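You operate a simulated robot arm through the tools that you are given. There is no shell and no other tool.

The job below is to be done with a simulated robot arm. You get a single attempt, and the scene is never put back.

## Task
Test the size 29 nest on the test stand; bin it if leaky.
Fine: one of the bench's two; the red bin, or back to its spot; valve shut and clamp open after.

It is judged by the outcome, as a careful person would: the job done as asked, and still so three seconds after it is handed in. It fails if anything else is knocked over, pushed out of place, dropped, spilled or broken.

## Robot
A 7-joint arm with a two-finger parallel gripper, fixed in place. Base frame: the origin is on the floor under the middle of its stand, x ahead of it, y to its left, z up; the work surface is at about z = 0.86. Lengths are in m, angles in rad, forces in N, time in s.
With the tool pointing down near the work surface it reaches from about 0.28 to 0.72 m from the base axis. Its first joint turns from -2.897 to 2.897 rad. Payload 3.43 kg.
The tool frame sits at the grasp point between the pads (the TCP): z along the fingers, y along the line on which they close. The tips reach 0.03 m beyond it. Largest opening 0.094 m; finger width 0.028, thickness 0.01; the body of the gripper, 0.05 by 0.096 m, starts 0.055 m behind the TCP.
Orientation is that of the tool frame in the base frame, as a unit quaternion [w, x, y, z]. With the fingers straight down and closing along the base's y, the tool's x points along the base's -x, its y along +y and its z along -z.

## Interface
- The arm moves only by the tool send_rows. Its argument "series" is a list of rows, each a list of 3 entries, a list of its own where there are three numbers: the shift along the base's x, y, z in m, then the turn, a rotation vector about the base's x, y, z in rad, then the closure, from 0 (fully open) to 1 (shut). In form: [[[tx, ty, tz], [rx, ry, rz], hand], ...]. A call has 1 to 20 rows; each row shifts and turns the commanded pose from where the row before left it. Rows are played at 5 a second. More than 0.05 m and 0.15 rad between two rows, or a gripper value outside its range, and nothing of the call is played. A pose out of reach is approached as far as the arm can. The call stops where the force on the tool passes 40 N (or 10 N more than at its start, if that is more) or the arm is blocked; 0.2 s more then pass. The fingers move at their own pace (about 0.108 m/s each) and stop on an object; they squeeze with about 35 N. The grip force told is the motor's: it shows also when the fingers shut on nothing. Time passes only in rows, and 0.2 s behind the last, so rows that do not move let the fingers close. The reply holds the time, the measured pose of the TCP, the force on the tool along the base axes, the opening and the grip force, in the units named above and with some noise, with the torque about the TCP (base axes, N m) and any sound that the robot's microphone picked up, and new pictures: "views" is both (left out), scene, wrist or none.
- Cameras (640 x 400 px; columns grow to the right, rows downward): "scene" is fixed at [0.0506, 0.5, 1.4432]; the picture's right is [-0.47, -0.88, 0.00], its down [-0.39, 0.21, -0.90] and it looks along [0.79, -0.43, -0.44] (base axes); focal length 329 px, centre (320, 200). "wrist" rides on the gripper at [0.076, 0.014, -0.103] in the tool frame; the picture's right is [-0.18, 0.98, 0.00], its down [-0.75, -0.14, -0.64] and it looks along [-0.63, -0.12, 0.77] (tool axes); focal length 243 px, centre (320, 200). There is no depth. A picture from a camera that has moved, and an enlarged one, comes with that camera's place and axes in the base frame and with its lens.
- lift_body(by): moves the trunk up (or, below 0, down) by that many m; the arm rides with it, the base frame stays. It gives what a move gives, with no picture.
- enlarge(camera, box): a new picture of the part [left, top, right, bottom] of that camera's present view, enlarged. The clock stands still meanwhile.
- close_job(): hands the job in; it is judged then, once.

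Places have to be worked out from the pictures, the camera data and where the tool is seen. Open the gripper and draw the arm clear of the work before you hand the job in, unless the task says otherwise.

The tools are called after "Call:" as a command line: name --argument value ..., lists and objects as JSON in quotes. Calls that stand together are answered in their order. send_rows: Moves the arm, as the interface text tells. Its arguments: {"type":"object","properties":{"series":{"type":"array","items":{"type":"array"}},"views":{"type":"string","enum":["both","scene","wrist","none"]}},"required":["series"]} The other tools are called the same way: lift_body (by) moves the trunk up or down; enlarge (camera, box) takes an enlarged picture of a part of a camera's view; close_job () hands the job in.

At the start:

```text
time: 0.0
position: [0.4941, -0.0029, 1.2313]
ee_rot: [0.0, 0.0, 1.0, 0.0]
force: [-1.2, -0.4, 0.5]
wrist_torque: [-0.03, 0.0, 0.0]
width: 0.0941
grasp_force: 0.0
trunk travel left (down, up): [-0.275, 0.315]
```

scene: 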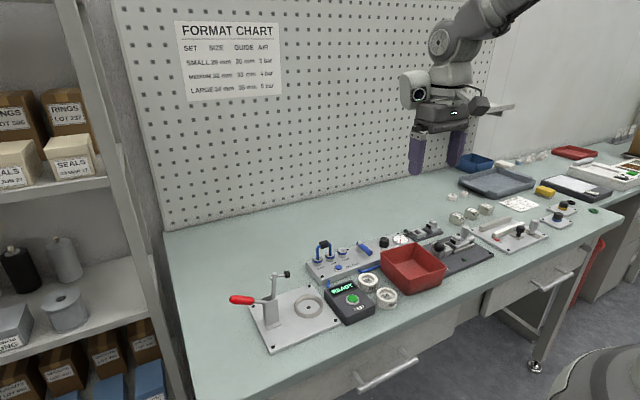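
wrist: 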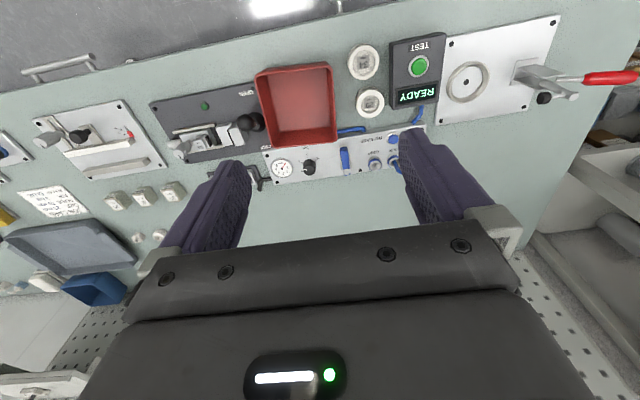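

The scene shows a test stand with a red-handled clamp, a tester unit showing READY, two round nests, a red bin and an air panel. I'll enlarge the relevant regions before moving.

Call:
enlarge --camera "scene" --box '[220, 220, 420, 360]'

Call:
enlarge --camera "scene" --box '[170, 15, 290, 105]'

Call:
enlarge --camera "wrist" --box '[240, 20, 440, 190]'

Call:
enlarge --camera "wrist" --box '[420, 10, 640, 140]'

Call:
enlarge --camera "scene" --box '[380, 140, 620, 290]'

```text
2.86 times, centred on (320, 290) of scene
camera zoom: at [0.0506, 0.5, 1.4432], right [-0.47, -0.88, 0.0], down [-0.39, 0.21, -0.9], along [0.79, -0.43, -0.44], focal length 940 px, centre (320, -57)
```

zoom: 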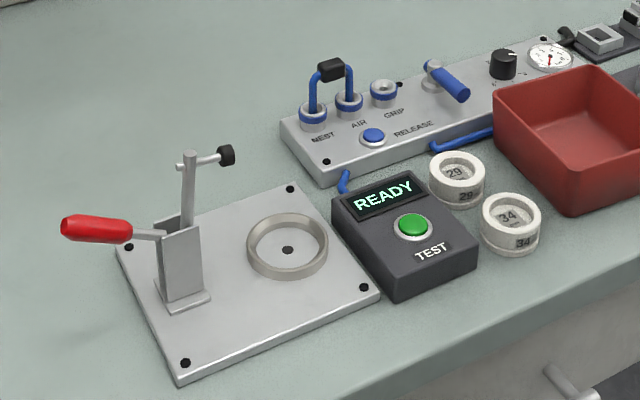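

```text
4.44 times, centred on (230, 60) of scene
camera zoom: at [0.0506, 0.5, 1.4432], right [-0.47, -0.88, 0.0], down [-0.39, 0.21, -0.9], along [0.79, -0.43, -0.44], focal length 1463 px, centre (720, 822)
```

zoom: 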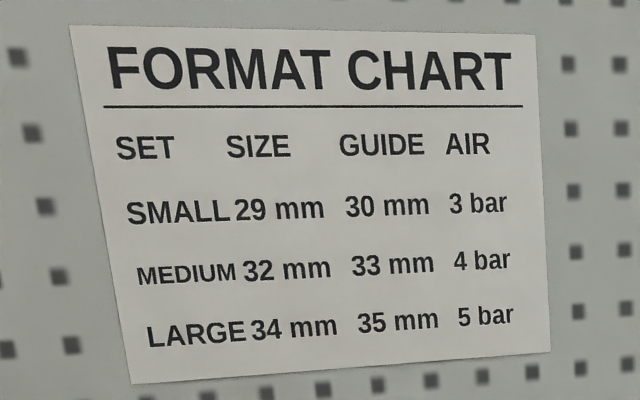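

```text
2.35 times, centred on (340, 105) of wrist
camera zoom: at [0.4178, 0.0121, 1.333], right [0.18, 0.98, 0.0], down [0.75, -0.14, 0.64], along [0.63, -0.12, -0.77], focal length 571 px, centre (273, 424)
```

zoom: 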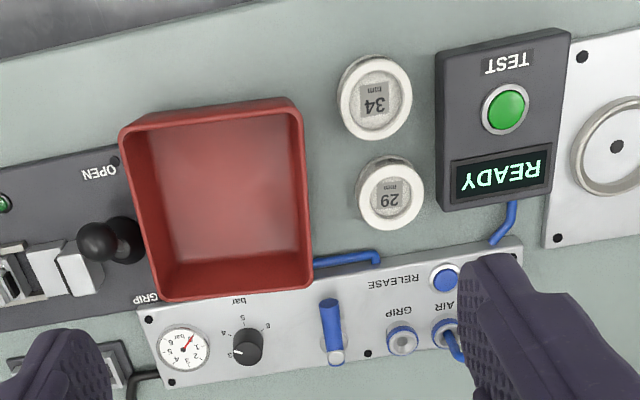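

```text
2.91 times, centred on (530, 75) of wrist
camera zoom: at [0.4178, 0.0121, 1.333], right [0.18, 0.98, 0.0], down [0.75, -0.14, 0.64], along [0.63, -0.12, -0.77], focal length 706 px, centre (-291, 564)
```

zoom: 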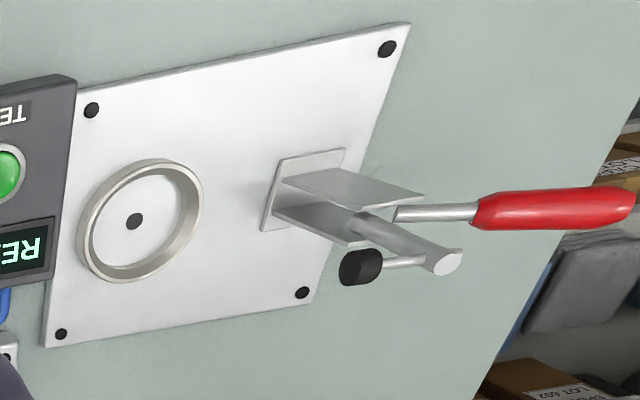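

```text
2.67 times, centred on (500, 215) of scene
camera zoom: at [0.0506, 0.5, 1.4432], right [-0.47, -0.88, 0.0], down [-0.39, 0.21, -0.9], along [0.79, -0.43, -0.44], focal length 878 px, centre (-160, 160)
```

zoom: 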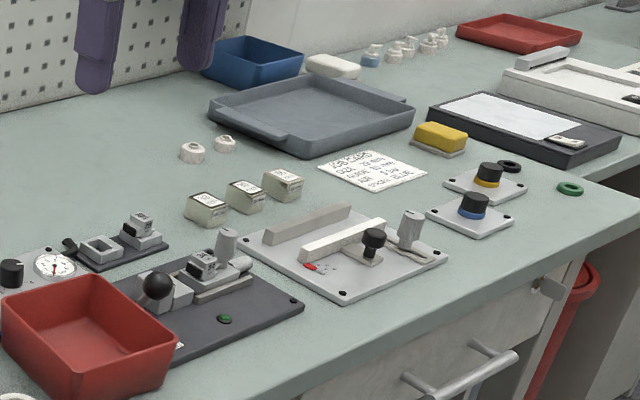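

I'll zoom further on the panel, the clamp and the card to read settings and understand mechanisms.

Call:
enlarge --camera "scene" --box '[300, 225, 380, 285]'

Call:
enlarge --camera "scene" --box '[360, 225, 420, 265]'

Call:
enlarge --camera "scene" --box '[225, 265, 345, 355]'

Call:
enlarge --camera "scene" --box '[490, 190, 550, 225]'

Call:
enlarge --camera "wrist" --box '[260, 140, 340, 190]'

Call:
enlarge --camera "wrist" --box '[10, 180, 100, 230]'

```text
6.67 times, centred on (340, 255) of scene
camera zoom: at [0.0506, 0.5, 1.4432], right [-0.47, -0.88, 0.0], down [-0.39, 0.21, -0.9], along [0.79, -0.43, -0.44], focal length 2194 px, centre (187, -167)
```

zoom: 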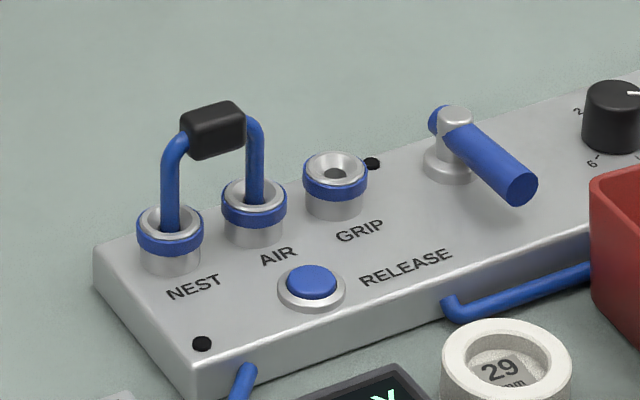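

```text
10.00 times, centred on (390, 245) of scene
camera zoom: at [0.0506, 0.5, 1.4432], right [-0.47, -0.88, 0.0], down [-0.39, 0.21, -0.9], along [0.79, -0.43, -0.44], focal length 3291 px, centre (-380, -250)
```

zoom: 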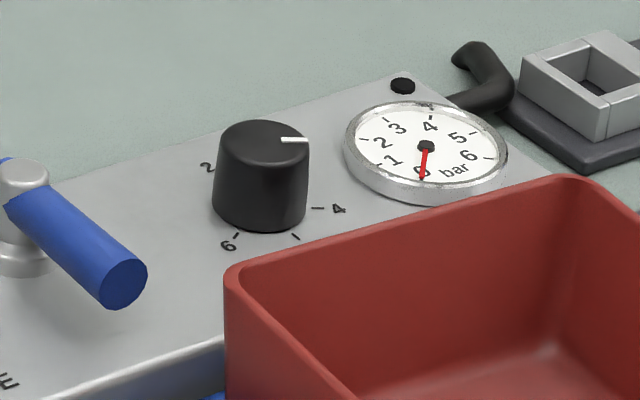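

```text
4.44 times, centred on (285, 310) of scene
camera zoom: at [0.0506, 0.5, 1.4432], right [-0.47, -0.88, 0.0], down [-0.39, 0.21, -0.9], along [0.79, -0.43, -0.44], focal length 1463 px, centre (476, -289)
```

zoom: 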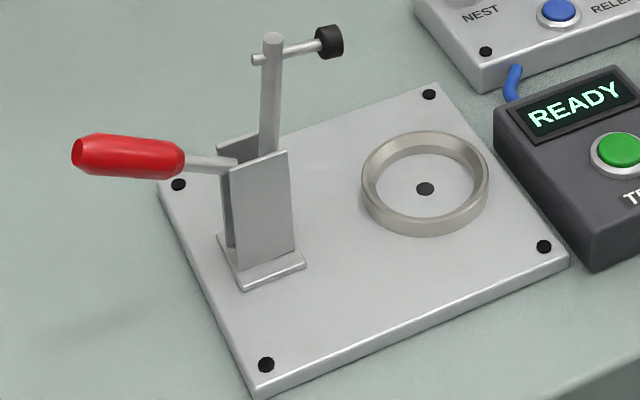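

```text
10.67 times, centred on (520, 208) of scene
camera zoom: at [0.0506, 0.5, 1.4432], right [-0.47, -0.88, 0.0], down [-0.39, 0.21, -0.9], along [0.79, -0.43, -0.44], focal length 3510 px, centre (-1813, 120)
```

zoom: 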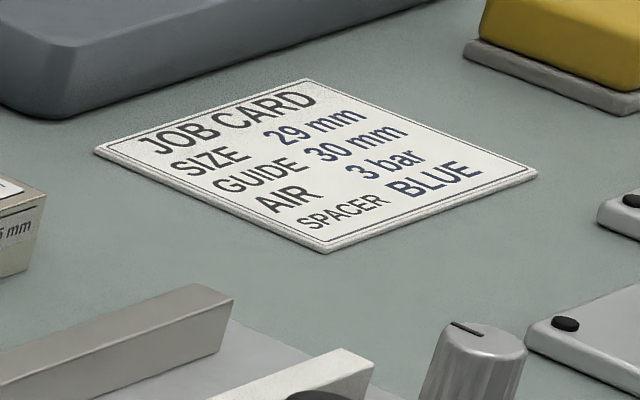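

```text
8.00 times, centred on (300, 165) of wrist
camera zoom: at [0.4178, 0.0121, 1.333], right [0.18, 0.98, 0.0], down [0.75, -0.14, 0.64], along [0.63, -0.12, -0.77], focal length 1941 px, centre (480, 480)
```

zoom: 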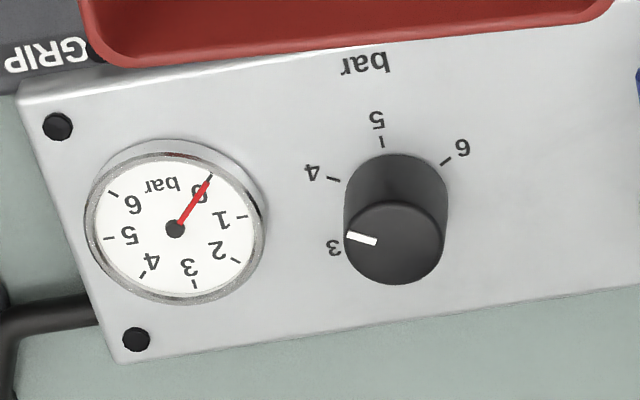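

```text
7.11 times, centred on (55, 205) of wrist
camera zoom: at [0.4178, 0.0121, 1.333], right [0.18, 0.98, 0.0], down [0.75, -0.14, 0.64], along [0.63, -0.12, -0.77], focal length 1725 px, centre (2204, 164)
```

zoom: 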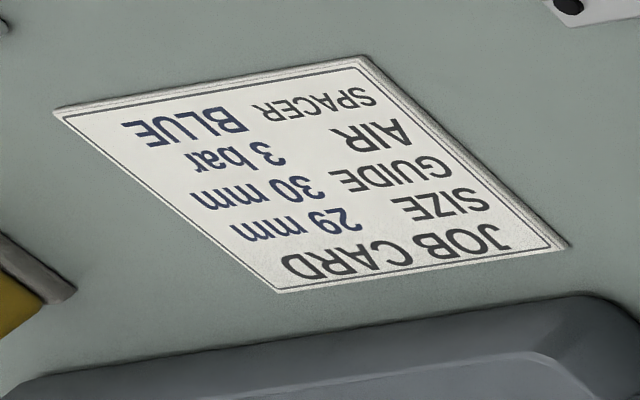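

Regulator points at 3 bar, matching the chart for 29 mm; the gauge reads 0 (valve shut), and the jumper links AIR to NEST. I estimate nest 29 at about (0.574, 0.071), the test ring at (0.577, 0.246) and the clamp handle at (0.577, 0.396, 0.963). I'll move in above the nest for a closer look.

Call:
send_rows --series '[[[0.02, 0.02, -0.03], [0, 0, 0], 0], [[0.02, 0.02, -0.03], [0, 0, 0], 0], [[0.02, 0.02, -0.03], [0, 0, 0], 0], [[0.02, 0.014, -0.03], [0, 0, 0], 0], [[0, 0, 0], [0, 0, 0], 0]]'

```text
time: 1.2
position: [0.5757, 0.0706, 1.111]
ee_rot: [0.0, 0.0, 1.0, 0.0]
force: [-0.9, -0.8, 0.7]
wrist_torque: [-0.03, -0.04, 0.02]
width: 0.0937
grasp_force: 0.1
trunk travel left (down, up): [-0.275, 0.315]
camera wrist: at [0.4981, 0.0851, 1.213], right [0.18, 0.98, 0.0], down [0.75, -0.14, 0.64], along [0.63, -0.12, -0.77], focal length 243 px, centre (320, 200)
```

scene: 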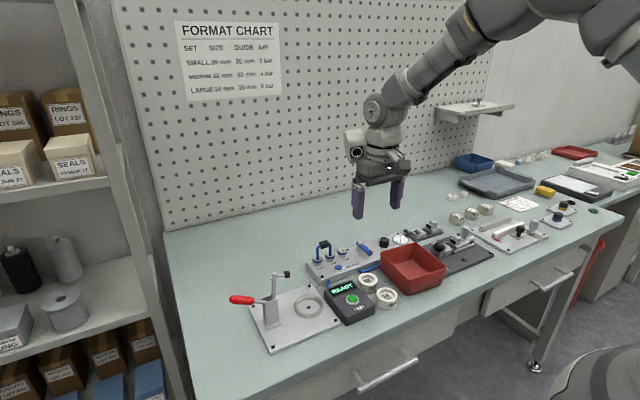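
wrist: 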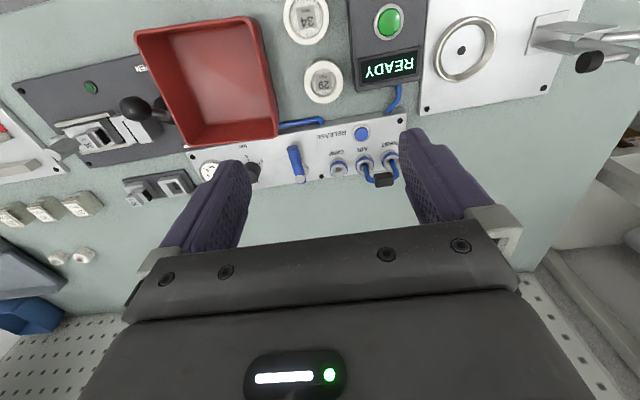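

The view is closer now. I'll enlarge the nest, box and panel parts to refine positions.

Call:
enlarge --camera "wrist" --box '[260, 0, 440, 120]'

Call:
enlarge --camera "wrist" --box '[250, 110, 430, 200]'

Call:
enlarge --camera "wrist" --box '[420, 0, 640, 120]'

Call:
enlarge --camera "scene" --box '[330, 260, 420, 315]'

```text
3.33 times, centred on (350, 60) of wrist
camera zoom: at [0.4981, 0.0851, 1.213], right [0.18, 0.98, 0.0], down [0.75, -0.14, 0.64], along [0.63, -0.12, -0.77], focal length 809 px, centre (220, 667)
```

zoom: 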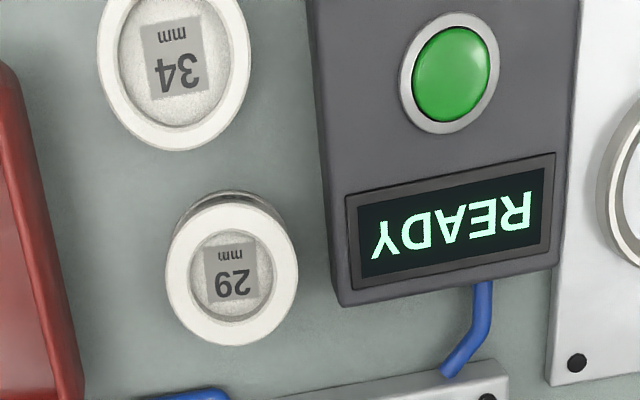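

```text
3.56 times, centred on (340, 155) of wrist
camera zoom: at [0.4981, 0.0851, 1.213], right [0.18, 0.98, 0.0], down [0.75, -0.14, 0.64], along [0.63, -0.12, -0.77], focal length 863 px, centre (249, 360)
```

zoom: 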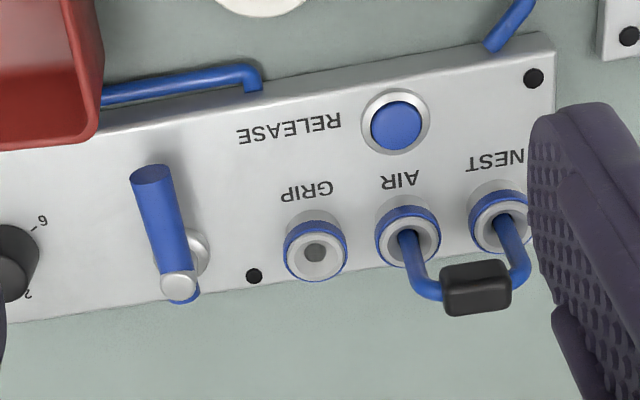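

```text
2.91 times, centred on (530, 60) of wrist
camera zoom: at [0.4981, 0.0851, 1.213], right [0.18, 0.98, 0.0], down [0.75, -0.14, 0.64], along [0.63, -0.12, -0.77], focal length 706 px, centre (-291, 607)
```

zoom: 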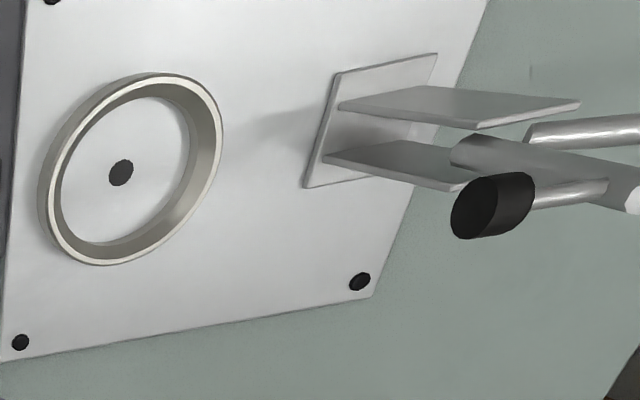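

```text
7.11 times, centred on (375, 288) of scene
camera zoom: at [0.0506, 0.5, 1.4432], right [-0.47, -0.88, 0.0], down [-0.39, 0.21, -0.9], along [0.79, -0.43, -0.44], focal length 2340 px, centre (-71, -422)
```

zoom: 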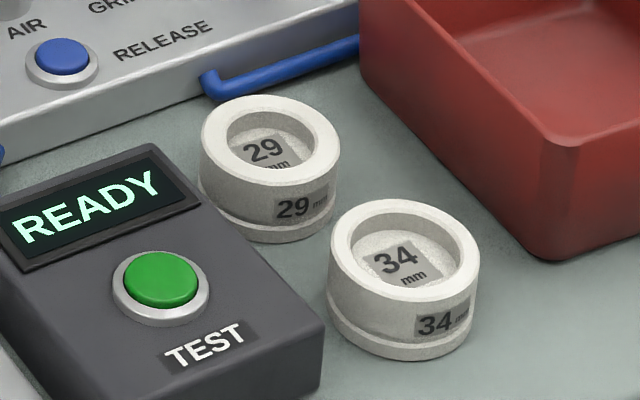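

Nest 29's outside diameter is about 49 mm and its height about 27 mm. It sits roughly 14 mm from nest 34 and 12 mm from the test box, so I'll grip along a diagonal, with the closing axis near (-0.82, 0.57). I'll rotate +0.96 rad and descend partway for a check.

Call:
send_rows --series '[[[0, 0, -0.015], [0, 0, 0.137], 0], [[0, 0, -0.015], [0, 0, 0.137], 0], [[0, 0, -0.015], [0, 0, 0.137], 0], [[0, 0, -0.015], [0, 0, 0.137], 0], [[0, 0.002, -0.015], [0, 0, 0.137], 0], [[0, 0.002, -0.015], [0, 0, 0.137], 0], [[0, 0, -0.01], [0, 0, 0.138], 0], [[0, 0, 0], [0, 0, 0], 0]]'

```text
time: 3.0
position: [0.5743, 0.075, 1.0094]
ee_rot: [0.0, -0.464, 0.886, 0.0]
force: [0.1, 0.5, 0.1]
wrist_torque: [-0.03, 0.0, -0.02]
width: 0.094
grasp_force: 0.0
trunk travel left (down, up): [-0.275, 0.315]
camera wrist: at [0.5188, 0.0213, 1.1123], right [-0.7, 0.71, 0.0], down [0.55, 0.54, 0.64], along [0.46, 0.45, -0.77], focal length 243 px, centre (320, 200)
```

scene: 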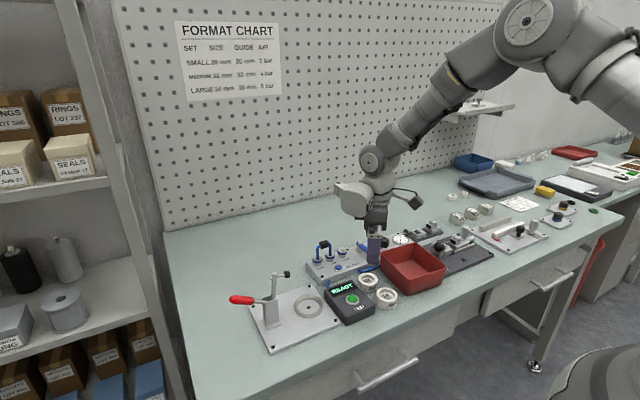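
wrist: 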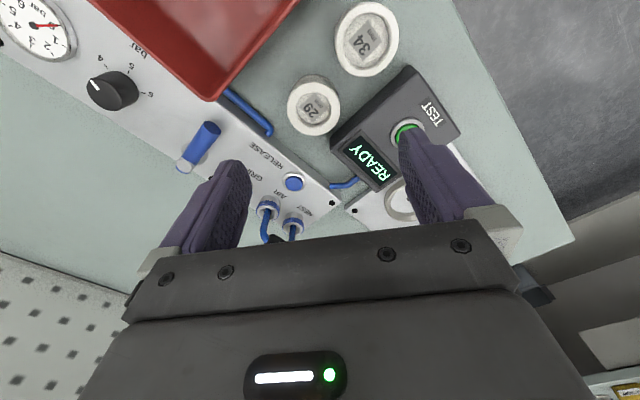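

Rotation looks right. I'll zoom the wrist view on the nest and its surroundings.

Call:
enlarge --camera "wrist" --box '[250, 50, 410, 150]'

```text
4.00 times, centred on (330, 100) of wrist
camera zoom: at [0.5188, 0.0213, 1.1123], right [-0.7, 0.71, 0.0], down [0.55, 0.54, 0.64], along [0.46, 0.45, -0.77], focal length 970 px, centre (280, 600)
```

zoom: 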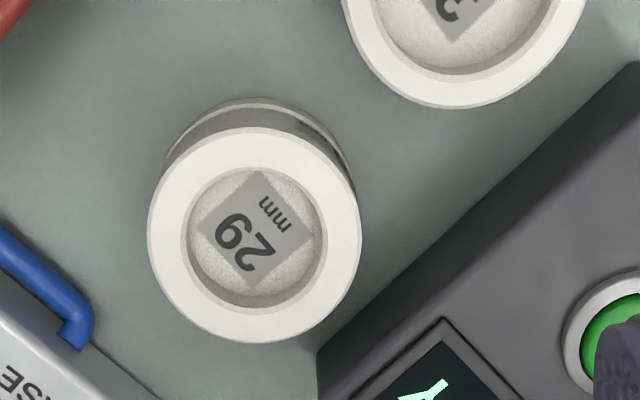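

I now judge nest 29's centre at (0.578, 0.073), top z about 0.888, with nest 34 at (0.514, 0.068) and the box's near face at y about 0.114. I'll partly close to about 58 mm and stop with the tips just above the nest to verify alignment.

Call:
send_rows --series '[[[0.002, -0.001, -0.02], [0, 0, 0], 0.38], [[0.002, -0.001, -0.02], [0, 0, 0], 0.38], [[0, 0, -0.02], [0, 0, 0], 0.38], [[0, 0, -0.01], [0, 0, 0], 0.38], [[0, 0, 0], [0, 0, 0], 0.38]]' --views "both"

Call:
enlarge --camera "wrist" --box '[210, 70, 430, 210]'

Call:
enlarge --camera "scene" --box '[320, 220, 440, 320]'

```text
time: 4.2
position: [0.5781, 0.0721, 0.9405]
ee_rot: [0.0, -0.462, 0.887, 0.0]
force: [0.4, -0.7, -0.5]
wrist_torque: [0.01, -0.02, -0.02]
width: 0.0583
grasp_force: 0.0
trunk travel left (down, up): [-0.275, 0.315]
camera wrist: at [0.5226, 0.0191, 1.0424], right [-0.7, 0.71, 0.0], down [0.55, 0.54, 0.64], along [0.46, 0.45, -0.77], focal length 243 px, centre (320, 200)
```

scene: 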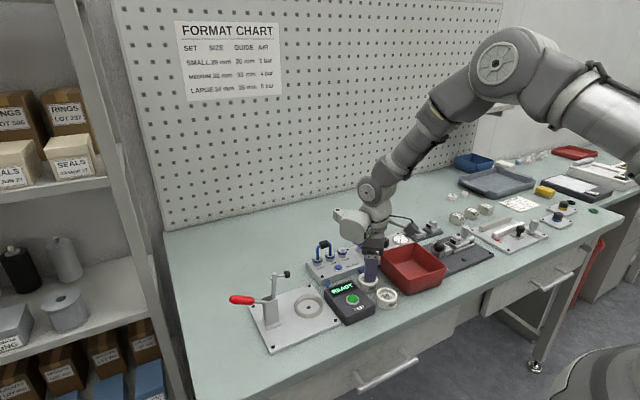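
wrist: 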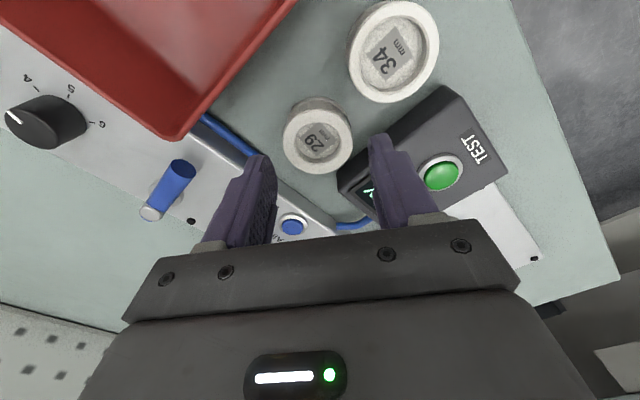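

```text
2.86 times, centred on (320, 140) of wrist
camera zoom: at [0.5226, 0.0191, 1.0424], right [-0.7, 0.71, 0.0], down [0.55, 0.54, 0.64], along [0.46, 0.45, -0.77], focal length 693 px, centre (320, 371)
```

zoom: 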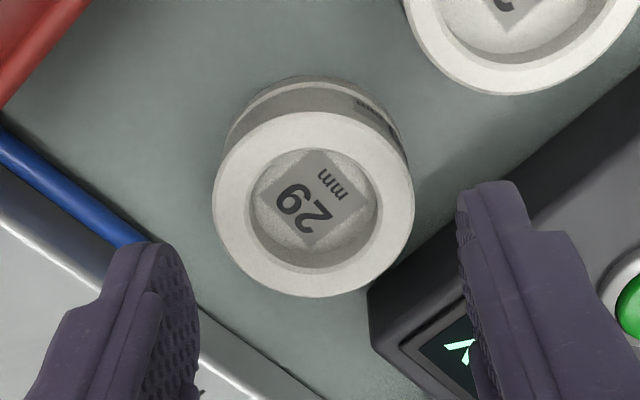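

```text
4.00 times, centred on (380, 270) of scene
camera zoom: at [0.0506, 0.5, 1.4432], right [-0.47, -0.88, 0.0], down [-0.39, 0.21, -0.9], along [0.79, -0.43, -0.44], focal length 1316 px, centre (80, -80)
```

zoom: 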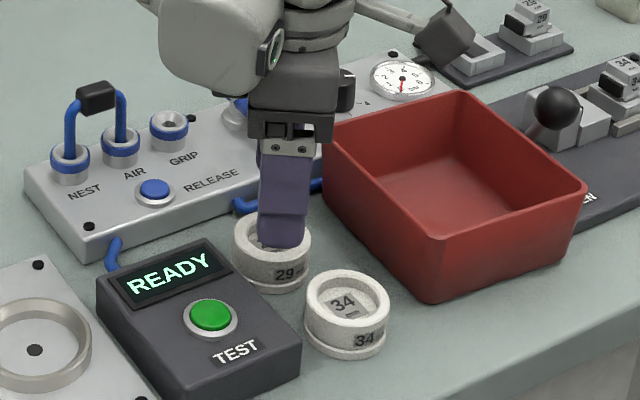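

The nest centre reprojects to (0.578, 0.072), matching the TCP. I'll descend to z = 0.905, which leaves the tips 15 mm above the table, and then close on it.

Call:
send_rows --series '[[[0, 0, -0.012], [0, 0, 0], 0.38], [[0, 0, -0.012], [0, 0, 0], 0.38], [[0, 0, -0.0115], [0, 0, 0], 0.38], [[0, 0, 0], [0, 0, 0], 0.38]]'

Call:
enlarge --camera "wrist" --box '[210, 70, 430, 210]'

```text
time: 5.2
position: [0.578, 0.0735, 0.9068]
ee_rot: [0.0, -0.463, 0.886, 0.0]
force: [-0.4, -0.5, 0.5]
wrist_torque: [0.01, 0.01, -0.02]
width: 0.058
grasp_force: 0.0
trunk travel left (down, up): [-0.275, 0.315]
camera wrist: at [0.5223, 0.0193, 1.0073], right [-0.7, 0.71, 0.0], down [0.55, 0.54, 0.64], along [0.46, 0.45, -0.77], focal length 243 px, centre (320, 200)
```

scene: 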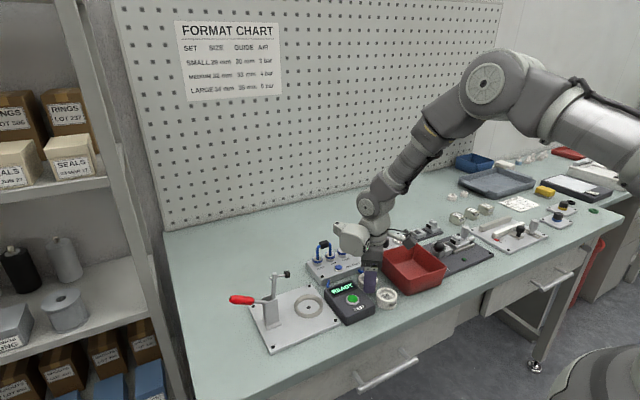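
wrist: 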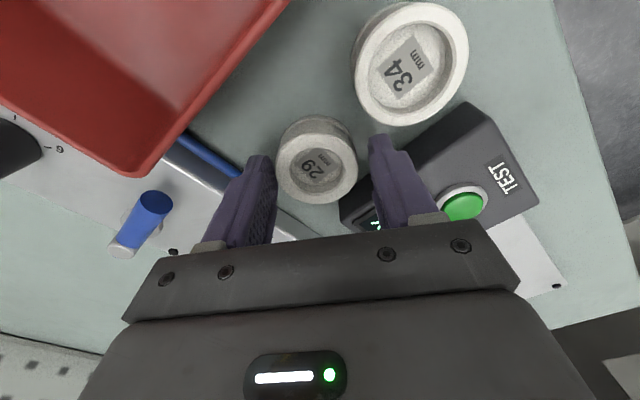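

```text
2.86 times, centred on (320, 140) of wrist
camera zoom: at [0.5223, 0.0193, 1.0073], right [-0.7, 0.71, 0.0], down [0.55, 0.54, 0.64], along [0.46, 0.45, -0.77], focal length 693 px, centre (320, 371)
```

zoom: 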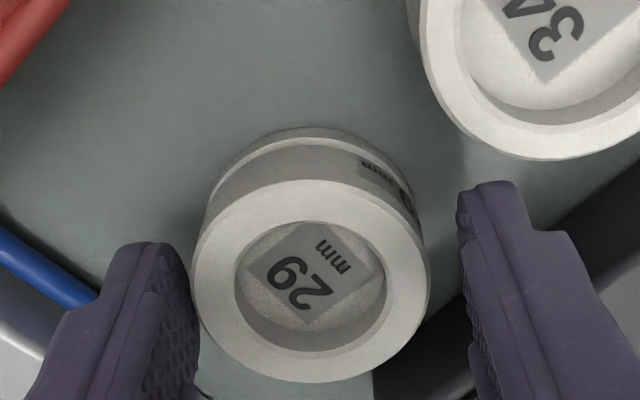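

Tips are straddling the nest with clearance on both neighbours. Now I'll close gently and let the grip settle.

Call:
send_rows --series '[[[0, 0, 0], [0, 0, 0], 0.43], [[0, 0, 0], [0, 0, 0], 0.47], [[0, 0, 0], [0, 0, 0], 0.55], [[0, 0, 0], [0, 0, 0], 1.0], [[0, 0, 0], [0, 0, 0], 1.0]]'

Call:
enlarge --camera "wrist" --box '[210, 70, 430, 210]'

```text
time: 6.4
position: [0.5785, 0.0727, 0.9055]
ee_rot: [0.0, -0.463, 0.886, 0.0]
force: [0.7, -0.4, -1.4]
wrist_torque: [0.01, 0.0, 0.01]
width: 0.0482
grasp_force: 34.5
trunk travel left (down, up): [-0.275, 0.315]
camera wrist: at [0.5222, 0.0193, 1.0075], right [-0.7, 0.71, 0.0], down [0.55, 0.54, 0.64], along [0.46, 0.45, -0.77], focal length 243 px, centre (320, 200)
```

scene: 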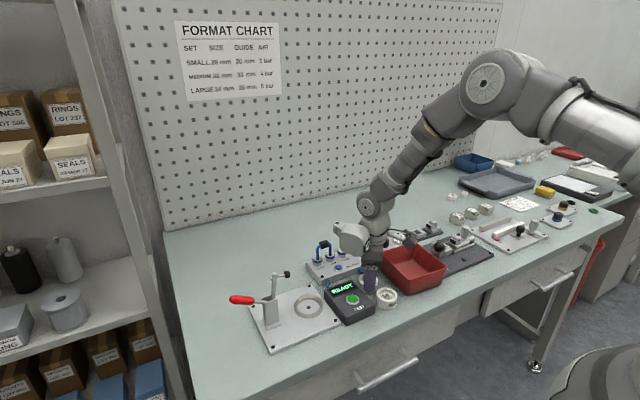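
wrist: 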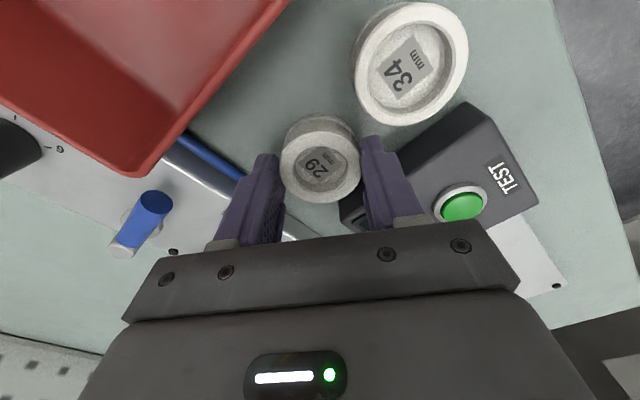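

```text
2.86 times, centred on (320, 140) of wrist
camera zoom: at [0.5222, 0.0193, 1.0075], right [-0.7, 0.71, 0.0], down [0.55, 0.54, 0.64], along [0.46, 0.45, -0.77], focal length 693 px, centre (320, 371)
```

zoom: 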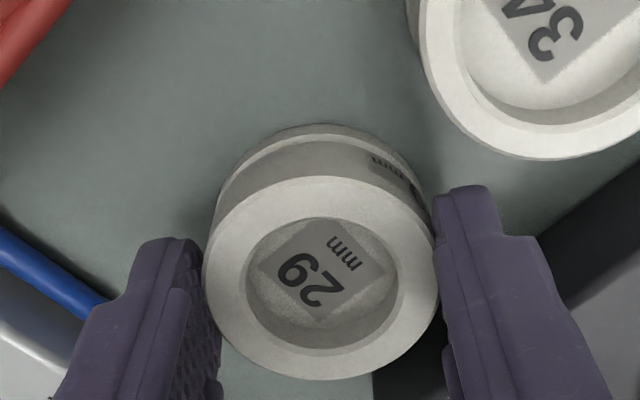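

The grip is firm: 48.2 mm width at 34.5 N. I'll lift straight up, rotate so the fingers close along x to keep the hand clear of the clamp arm, and pause short of the stand to measure the ring.

Call:
send_rows --series '[[[0, 0, 0.01], [0, 0, 0], 1.0], [[0, 0, 0.03], [0, 0, 0], 1.0], [[0, 0, 0.04], [0, 0, 0], 1.0], [[0, 0.01, 0.0], [0, 0, 0.122], 1.0], [[0, 0.01, 0.0], [0, 0, 0.122], 1.0], [[0, 0.01, 0.0], [0, 0, 0.122], 1.0], [[0, 0.01, 0.0], [0, 0, 0.122], 1.0], [[0, 0.008, 0.0], [0, 0, 0.122], 1.0], [[0, 0, 0.0], [0, 0, 0], 1.0]]'

Call:
enlarge --camera "wrist" --box '[210, 60, 430, 200]'

Call:
enlarge --camera "scene" --box '[220, 220, 400, 340]'

```text
time: 8.4
position: [0.578, 0.1221, 0.9864]
ee_rot: [0.0, 0.708, -0.707, 0.0]
force: [-0.1, 0.2, 0.1]
wrist_torque: [0.01, 0.02, 0.0]
width: 0.0481
grasp_force: 35.1
trunk travel left (down, up): [-0.275, 0.315]
camera wrist: at [0.5641, 0.0455, 1.0875], right [-0.98, 0.18, 0.0], down [0.14, 0.75, 0.64], along [0.12, 0.63, -0.77], focal length 243 px, centre (320, 200)
```

scene: 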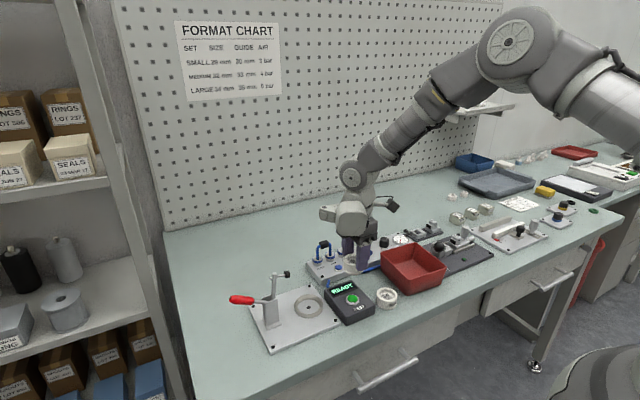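
wrist: 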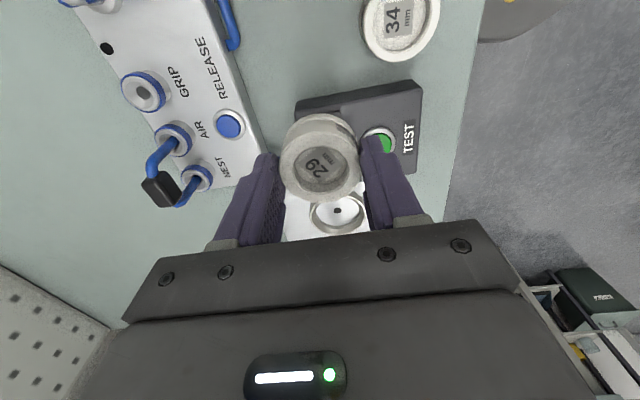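

```text
2.86 times, centred on (320, 130) of wrist
camera zoom: at [0.5641, 0.0455, 1.0875], right [-0.98, 0.18, 0.0], down [0.14, 0.75, 0.64], along [0.12, 0.63, -0.77], focal length 693 px, centre (320, 400)
```

zoom: 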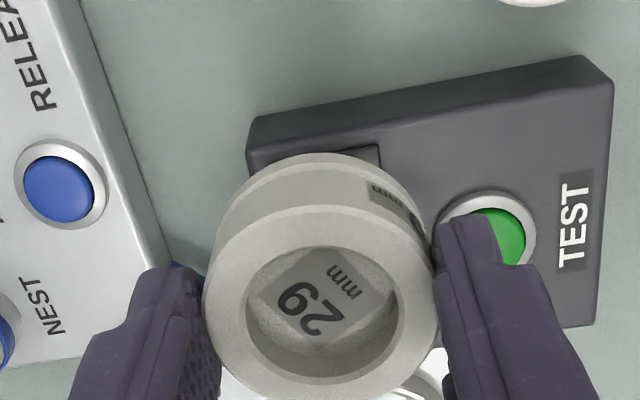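

```text
3.33 times, centred on (310, 280) of scene
camera zoom: at [0.0506, 0.5, 1.4432], right [-0.47, -0.88, 0.0], down [-0.39, 0.21, -0.9], along [0.79, -0.43, -0.44], focal length 1097 px, centre (353, -67)
```

zoom: 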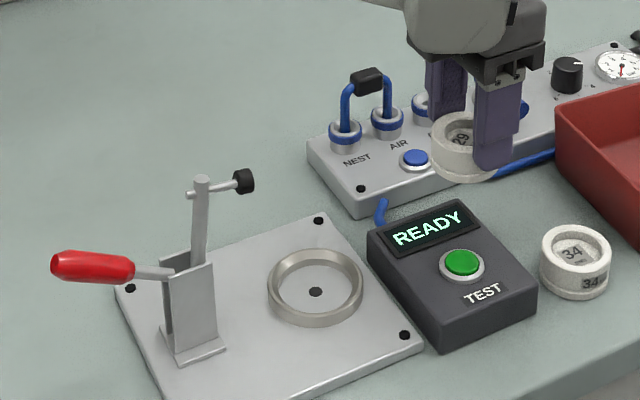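

The nest is held level. I'll zoom the wrist view on the ring that's visible behind the nest.

Call:
enlarge --camera "wrist" --box '[270, 170, 400, 250]'

```text
4.92 times, centred on (335, 210) of wrist
camera zoom: at [0.5641, 0.0455, 1.0875], right [-0.98, 0.18, 0.0], down [0.14, 0.75, 0.64], along [0.12, 0.63, -0.77], focal length 1194 px, centre (246, 151)
```

zoom: 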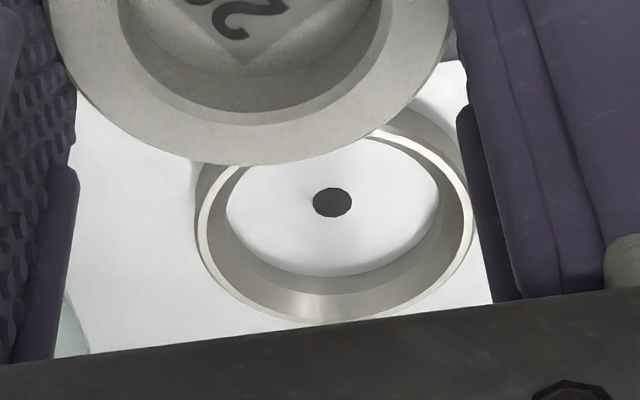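

The ring's locating hole triangulates to about (0.579, 0.2465) on the plate (z about 0.8675), and the ring has a tapered lead-in. I'll move the nest over it and descend to just above the ring to check.

Call:
send_rows --series '[[[0.0006, 0.03, 0], [0, 0, 0], 1.0], [[0, 0.03, 0], [0, 0, 0], 1.0], [[0, 0.03, 0], [0, 0, 0], 1.0], [[0, 0.025, 0], [0, 0, 0], 1.0], [[0, 0.012, 0], [0, 0, 0], 1.0], [[0, 0, -0.02], [0, 0, 0], 1.0], [[0, 0, -0.02], [0, 0, 0], 1.0], [[0, 0, 0], [0, 0, 0], 1.0]]'

Call:
enlarge --camera "wrist" --box '[240, 80, 400, 200]'

Call:
enlarge --camera "scene" --box '[220, 240, 370, 350]'

```text
time: 10.2
position: [0.5786, 0.2473, 0.9452]
ee_rot: [0.0, -0.707, 0.707, 0.0]
force: [-0.4, -0.2, -1.4]
wrist_torque: [0.03, 0.01, 0.02]
width: 0.0482
grasp_force: 35.0
trunk travel left (down, up): [-0.275, 0.315]
camera wrist: at [0.5646, 0.1722, 1.0468], right [-0.98, 0.18, 0.0], down [0.14, 0.75, 0.64], along [0.12, 0.63, -0.77], focal length 243 px, centre (320, 200)
```

scene: 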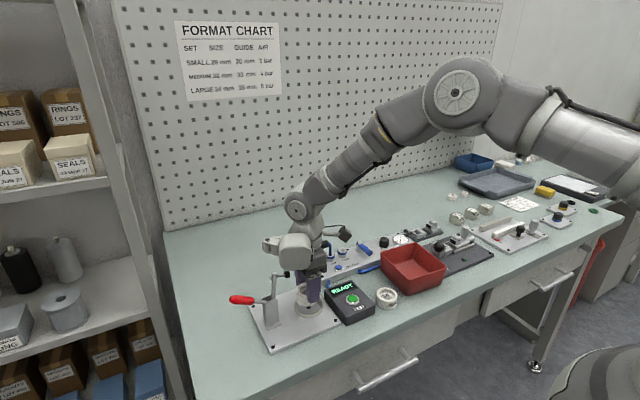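
wrist: 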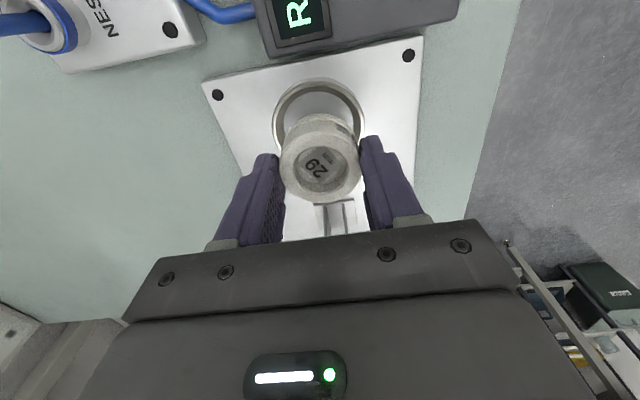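

```text
3.33 times, centred on (320, 140) of wrist
camera zoom: at [0.5646, 0.1722, 1.0468], right [-0.98, 0.18, 0.0], down [0.14, 0.75, 0.64], along [0.12, 0.63, -0.77], focal length 809 px, centre (320, 400)
```

zoom: 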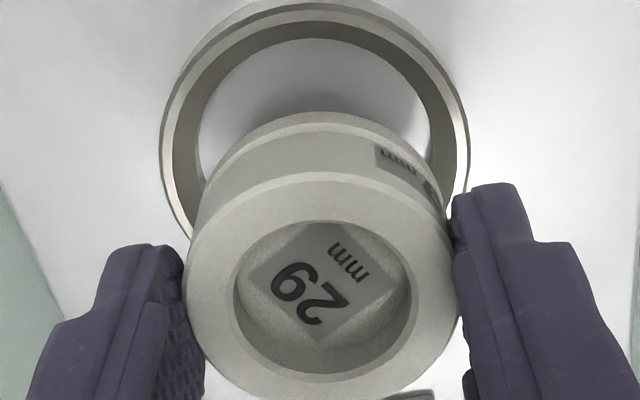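

```text
3.64 times, centred on (295, 295) of scene
camera zoom: at [0.0506, 0.5, 1.4432], right [-0.47, -0.88, 0.0], down [-0.39, 0.21, -0.9], along [0.79, -0.43, -0.44], focal length 1197 px, centre (411, -146)
```

zoom: 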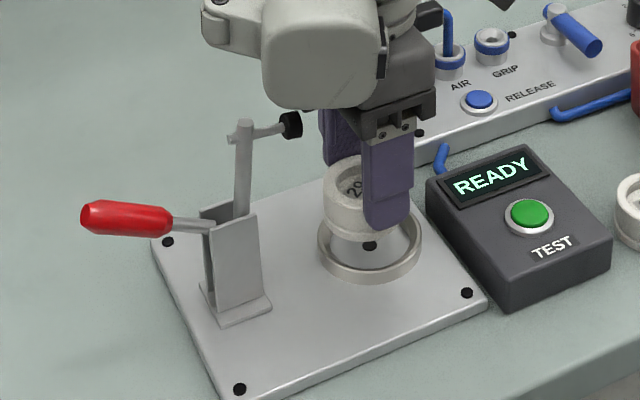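

The nest is above the ring and the clamp post is just behind the hand. Before descending I want to check clearance between the white wrist link and the clamp arm.

Call:
enlarge --camera "scene" --box '[230, 180, 390, 290]'

Call:
enlarge --camera "wrist" --box '[270, 180, 400, 260]'

```text
3.64 times, centred on (310, 235) of scene
camera zoom: at [0.0506, 0.5, 1.4432], right [-0.47, -0.88, 0.0], down [-0.39, 0.21, -0.9], along [0.79, -0.43, -0.44], focal length 1197 px, centre (356, 73)
```

zoom: 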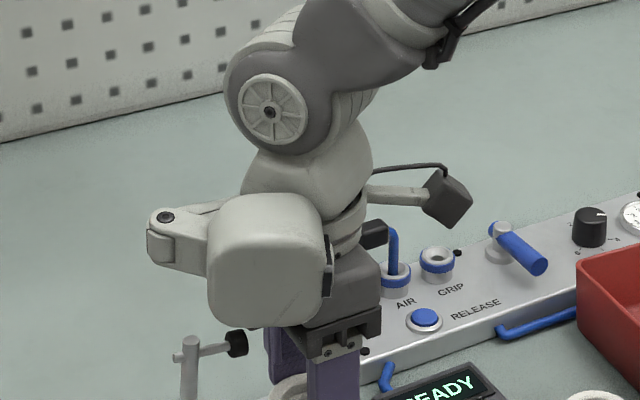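

```text
4.92 times, centred on (335, 220) of wrist
camera zoom: at [0.5646, 0.1722, 1.0468], right [-0.98, 0.18, 0.0], down [0.14, 0.75, 0.64], along [0.12, 0.63, -0.77], focal length 1194 px, centre (246, 102)
```

zoom: 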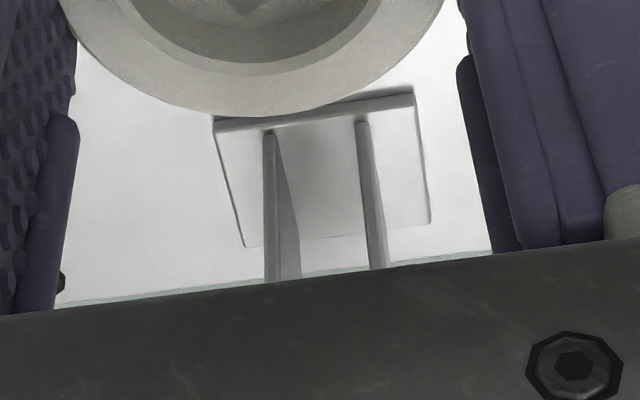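

The white housing on the hand (tool azimuth about 135°) would come close to the clamp plunger at this yaw. I'll raise 20 mm, turn another +20° so housing and body both clear the plunger by about 9 mm, then come down to just above seating height.

Call:
send_rows --series '[[[0, 0, 0.02], [0, 0, 0], 1.0], [[0, 0, 0], [0, 0, 0.117], 1.0], [[0.0004, -0.001, 0], [0, 0, 0.116], 1.0], [[0, 0, 0], [0, 0, 0.116], 1.0], [[0, 0, -0.02], [0, 0, 0], 1.0], [[0, 0, -0.01], [0, 0, 0], 1.0], [[0, 0, -0.01], [0, 0, 0], 1.0], [[0, 0, 0], [0, 0, 0], 1.0]]'

Call:
enlarge --camera "scene" --box '[220, 210, 370, 320]'

Call:
enlarge --camera "wrist" --box '[240, 80, 400, 200]'

```text
time: 11.9
position: [0.5804, 0.2431, 0.9328]
ee_rot: [-0.003, 0.818, -0.575, 0.003]
force: [-11.1, -16.8, 30.5]
wrist_torque: [2.4, -0.65, 0.52]
width: 0.0481
grasp_force: 35.1
trunk travel left (down, up): [-0.275, 0.315]
stopped in row 8: the force on the tool passed its limit at 41 N (the readings are from after the stop); the commanded pose is now the measured one
camera wrist: at [0.591, 0.1676, 1.0337], right [-0.99, -0.16, -0.01], down [-0.13, 0.76, 0.64], along [-0.1, 0.63, -0.77], focal length 243 px, centre (320, 200)
```

scene: 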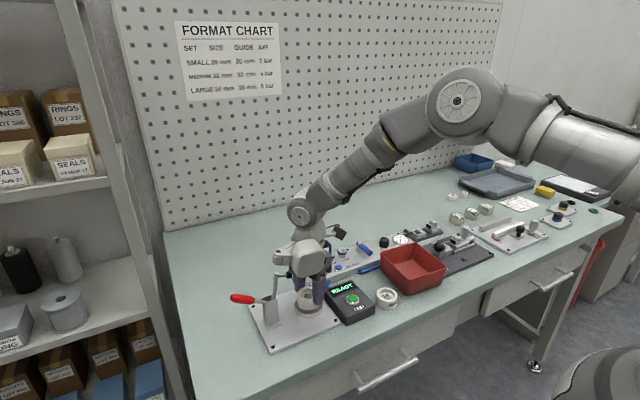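
wrist: 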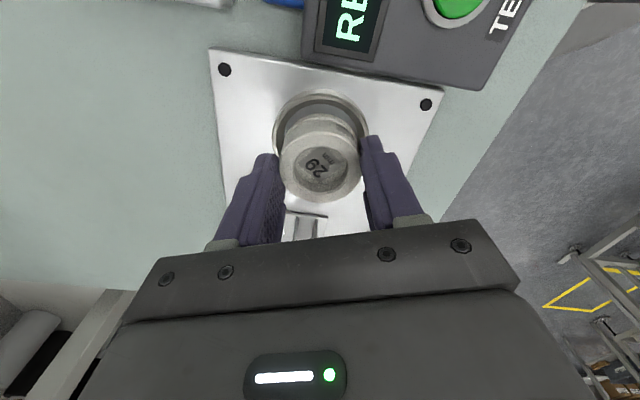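

```text
3.64 times, centred on (295, 265) of scene
camera zoom: at [0.0506, 0.5, 1.4432], right [-0.47, -0.88, 0.0], down [-0.39, 0.21, -0.9], along [0.79, -0.43, -0.44], focal length 1197 px, centre (411, -36)
```

zoom: 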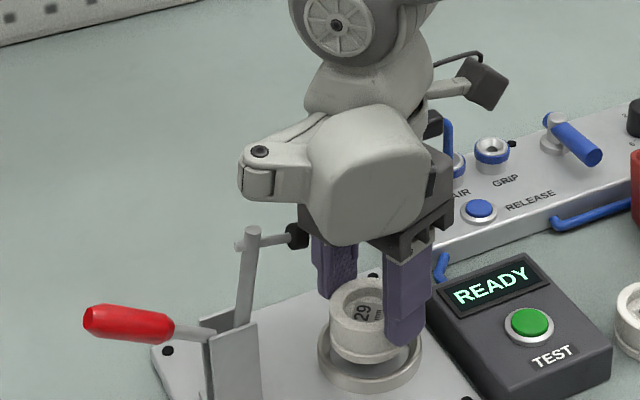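

```text
3.33 times, centred on (320, 140) of wrist
camera zoom: at [0.591, 0.1676, 1.0337], right [-0.99, -0.16, -0.01], down [-0.13, 0.76, 0.64], along [-0.1, 0.63, -0.77], focal length 809 px, centre (320, 400)
```

zoom: 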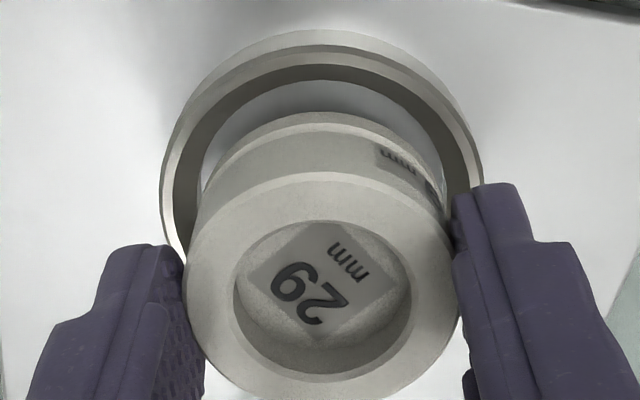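

The hand met the clamp before the nest seated: 41 N, mostly up and toward -y. I'll look closely at what is touching before backing off.

Call:
enlarge --camera "scene" --box '[265, 225, 345, 285]'

Call:
send_rows --series '[[[0, 0.0, 0.01], [0, 0, 0], 1.0], [[0, 0.0, 0.02], [0, 0, 0], 1.0], [[0, 0.0, 0.02], [0, 0, 0], 1.0], [[0, 0.0, 0.0], [0, 0, 0], 1.0]]'

Call:
enlarge --camera "scene" --box '[225, 210, 375, 320]'

```text
6.67 times, centred on (305, 255) of scene
camera zoom: at [0.0506, 0.5, 1.4432], right [-0.47, -0.88, 0.0], down [-0.39, 0.21, -0.9], along [0.79, -0.43, -0.44], focal length 2194 px, centre (420, -167)
```

zoom: 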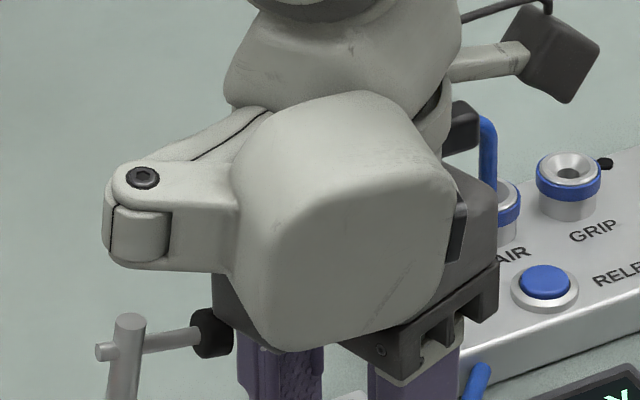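

```text
time: 12.9
position: [0.5815, 0.2485, 0.9787]
ee_rot: [0.001, 0.819, -0.574, 0.0]
force: [0.3, 0.6, -0.1]
wrist_torque: [0.03, 0.01, 0.0]
width: 0.0483
grasp_force: 34.6
trunk travel left (down, up): [-0.275, 0.315]
camera wrist: at [0.5933, 0.1711, 1.0797], right [-0.99, -0.16, 0.0], down [-0.13, 0.76, 0.64], along [-0.1, 0.63, -0.77], focal length 243 px, centre (320, 200)
```

scene: 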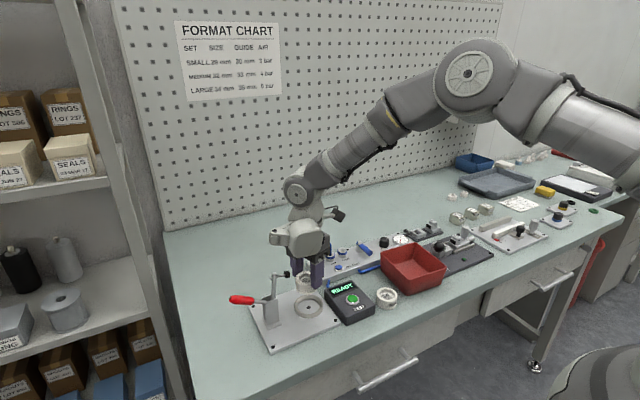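
wrist: 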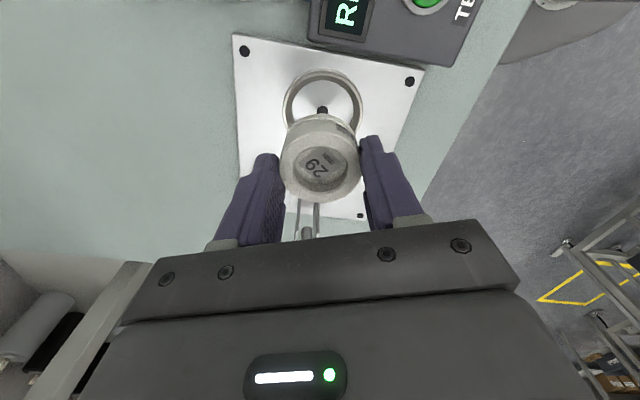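

```text
3.64 times, centred on (300, 265) of scene
camera zoom: at [0.0506, 0.5, 1.4432], right [-0.47, -0.88, 0.0], down [-0.39, 0.21, -0.9], along [0.79, -0.43, -0.44], focal length 1197 px, centre (393, -36)
```

zoom: 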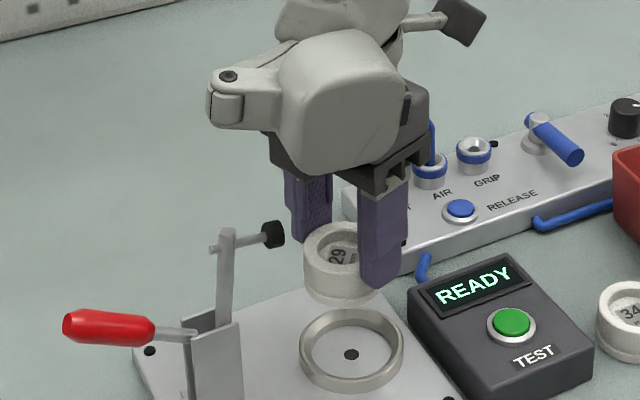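

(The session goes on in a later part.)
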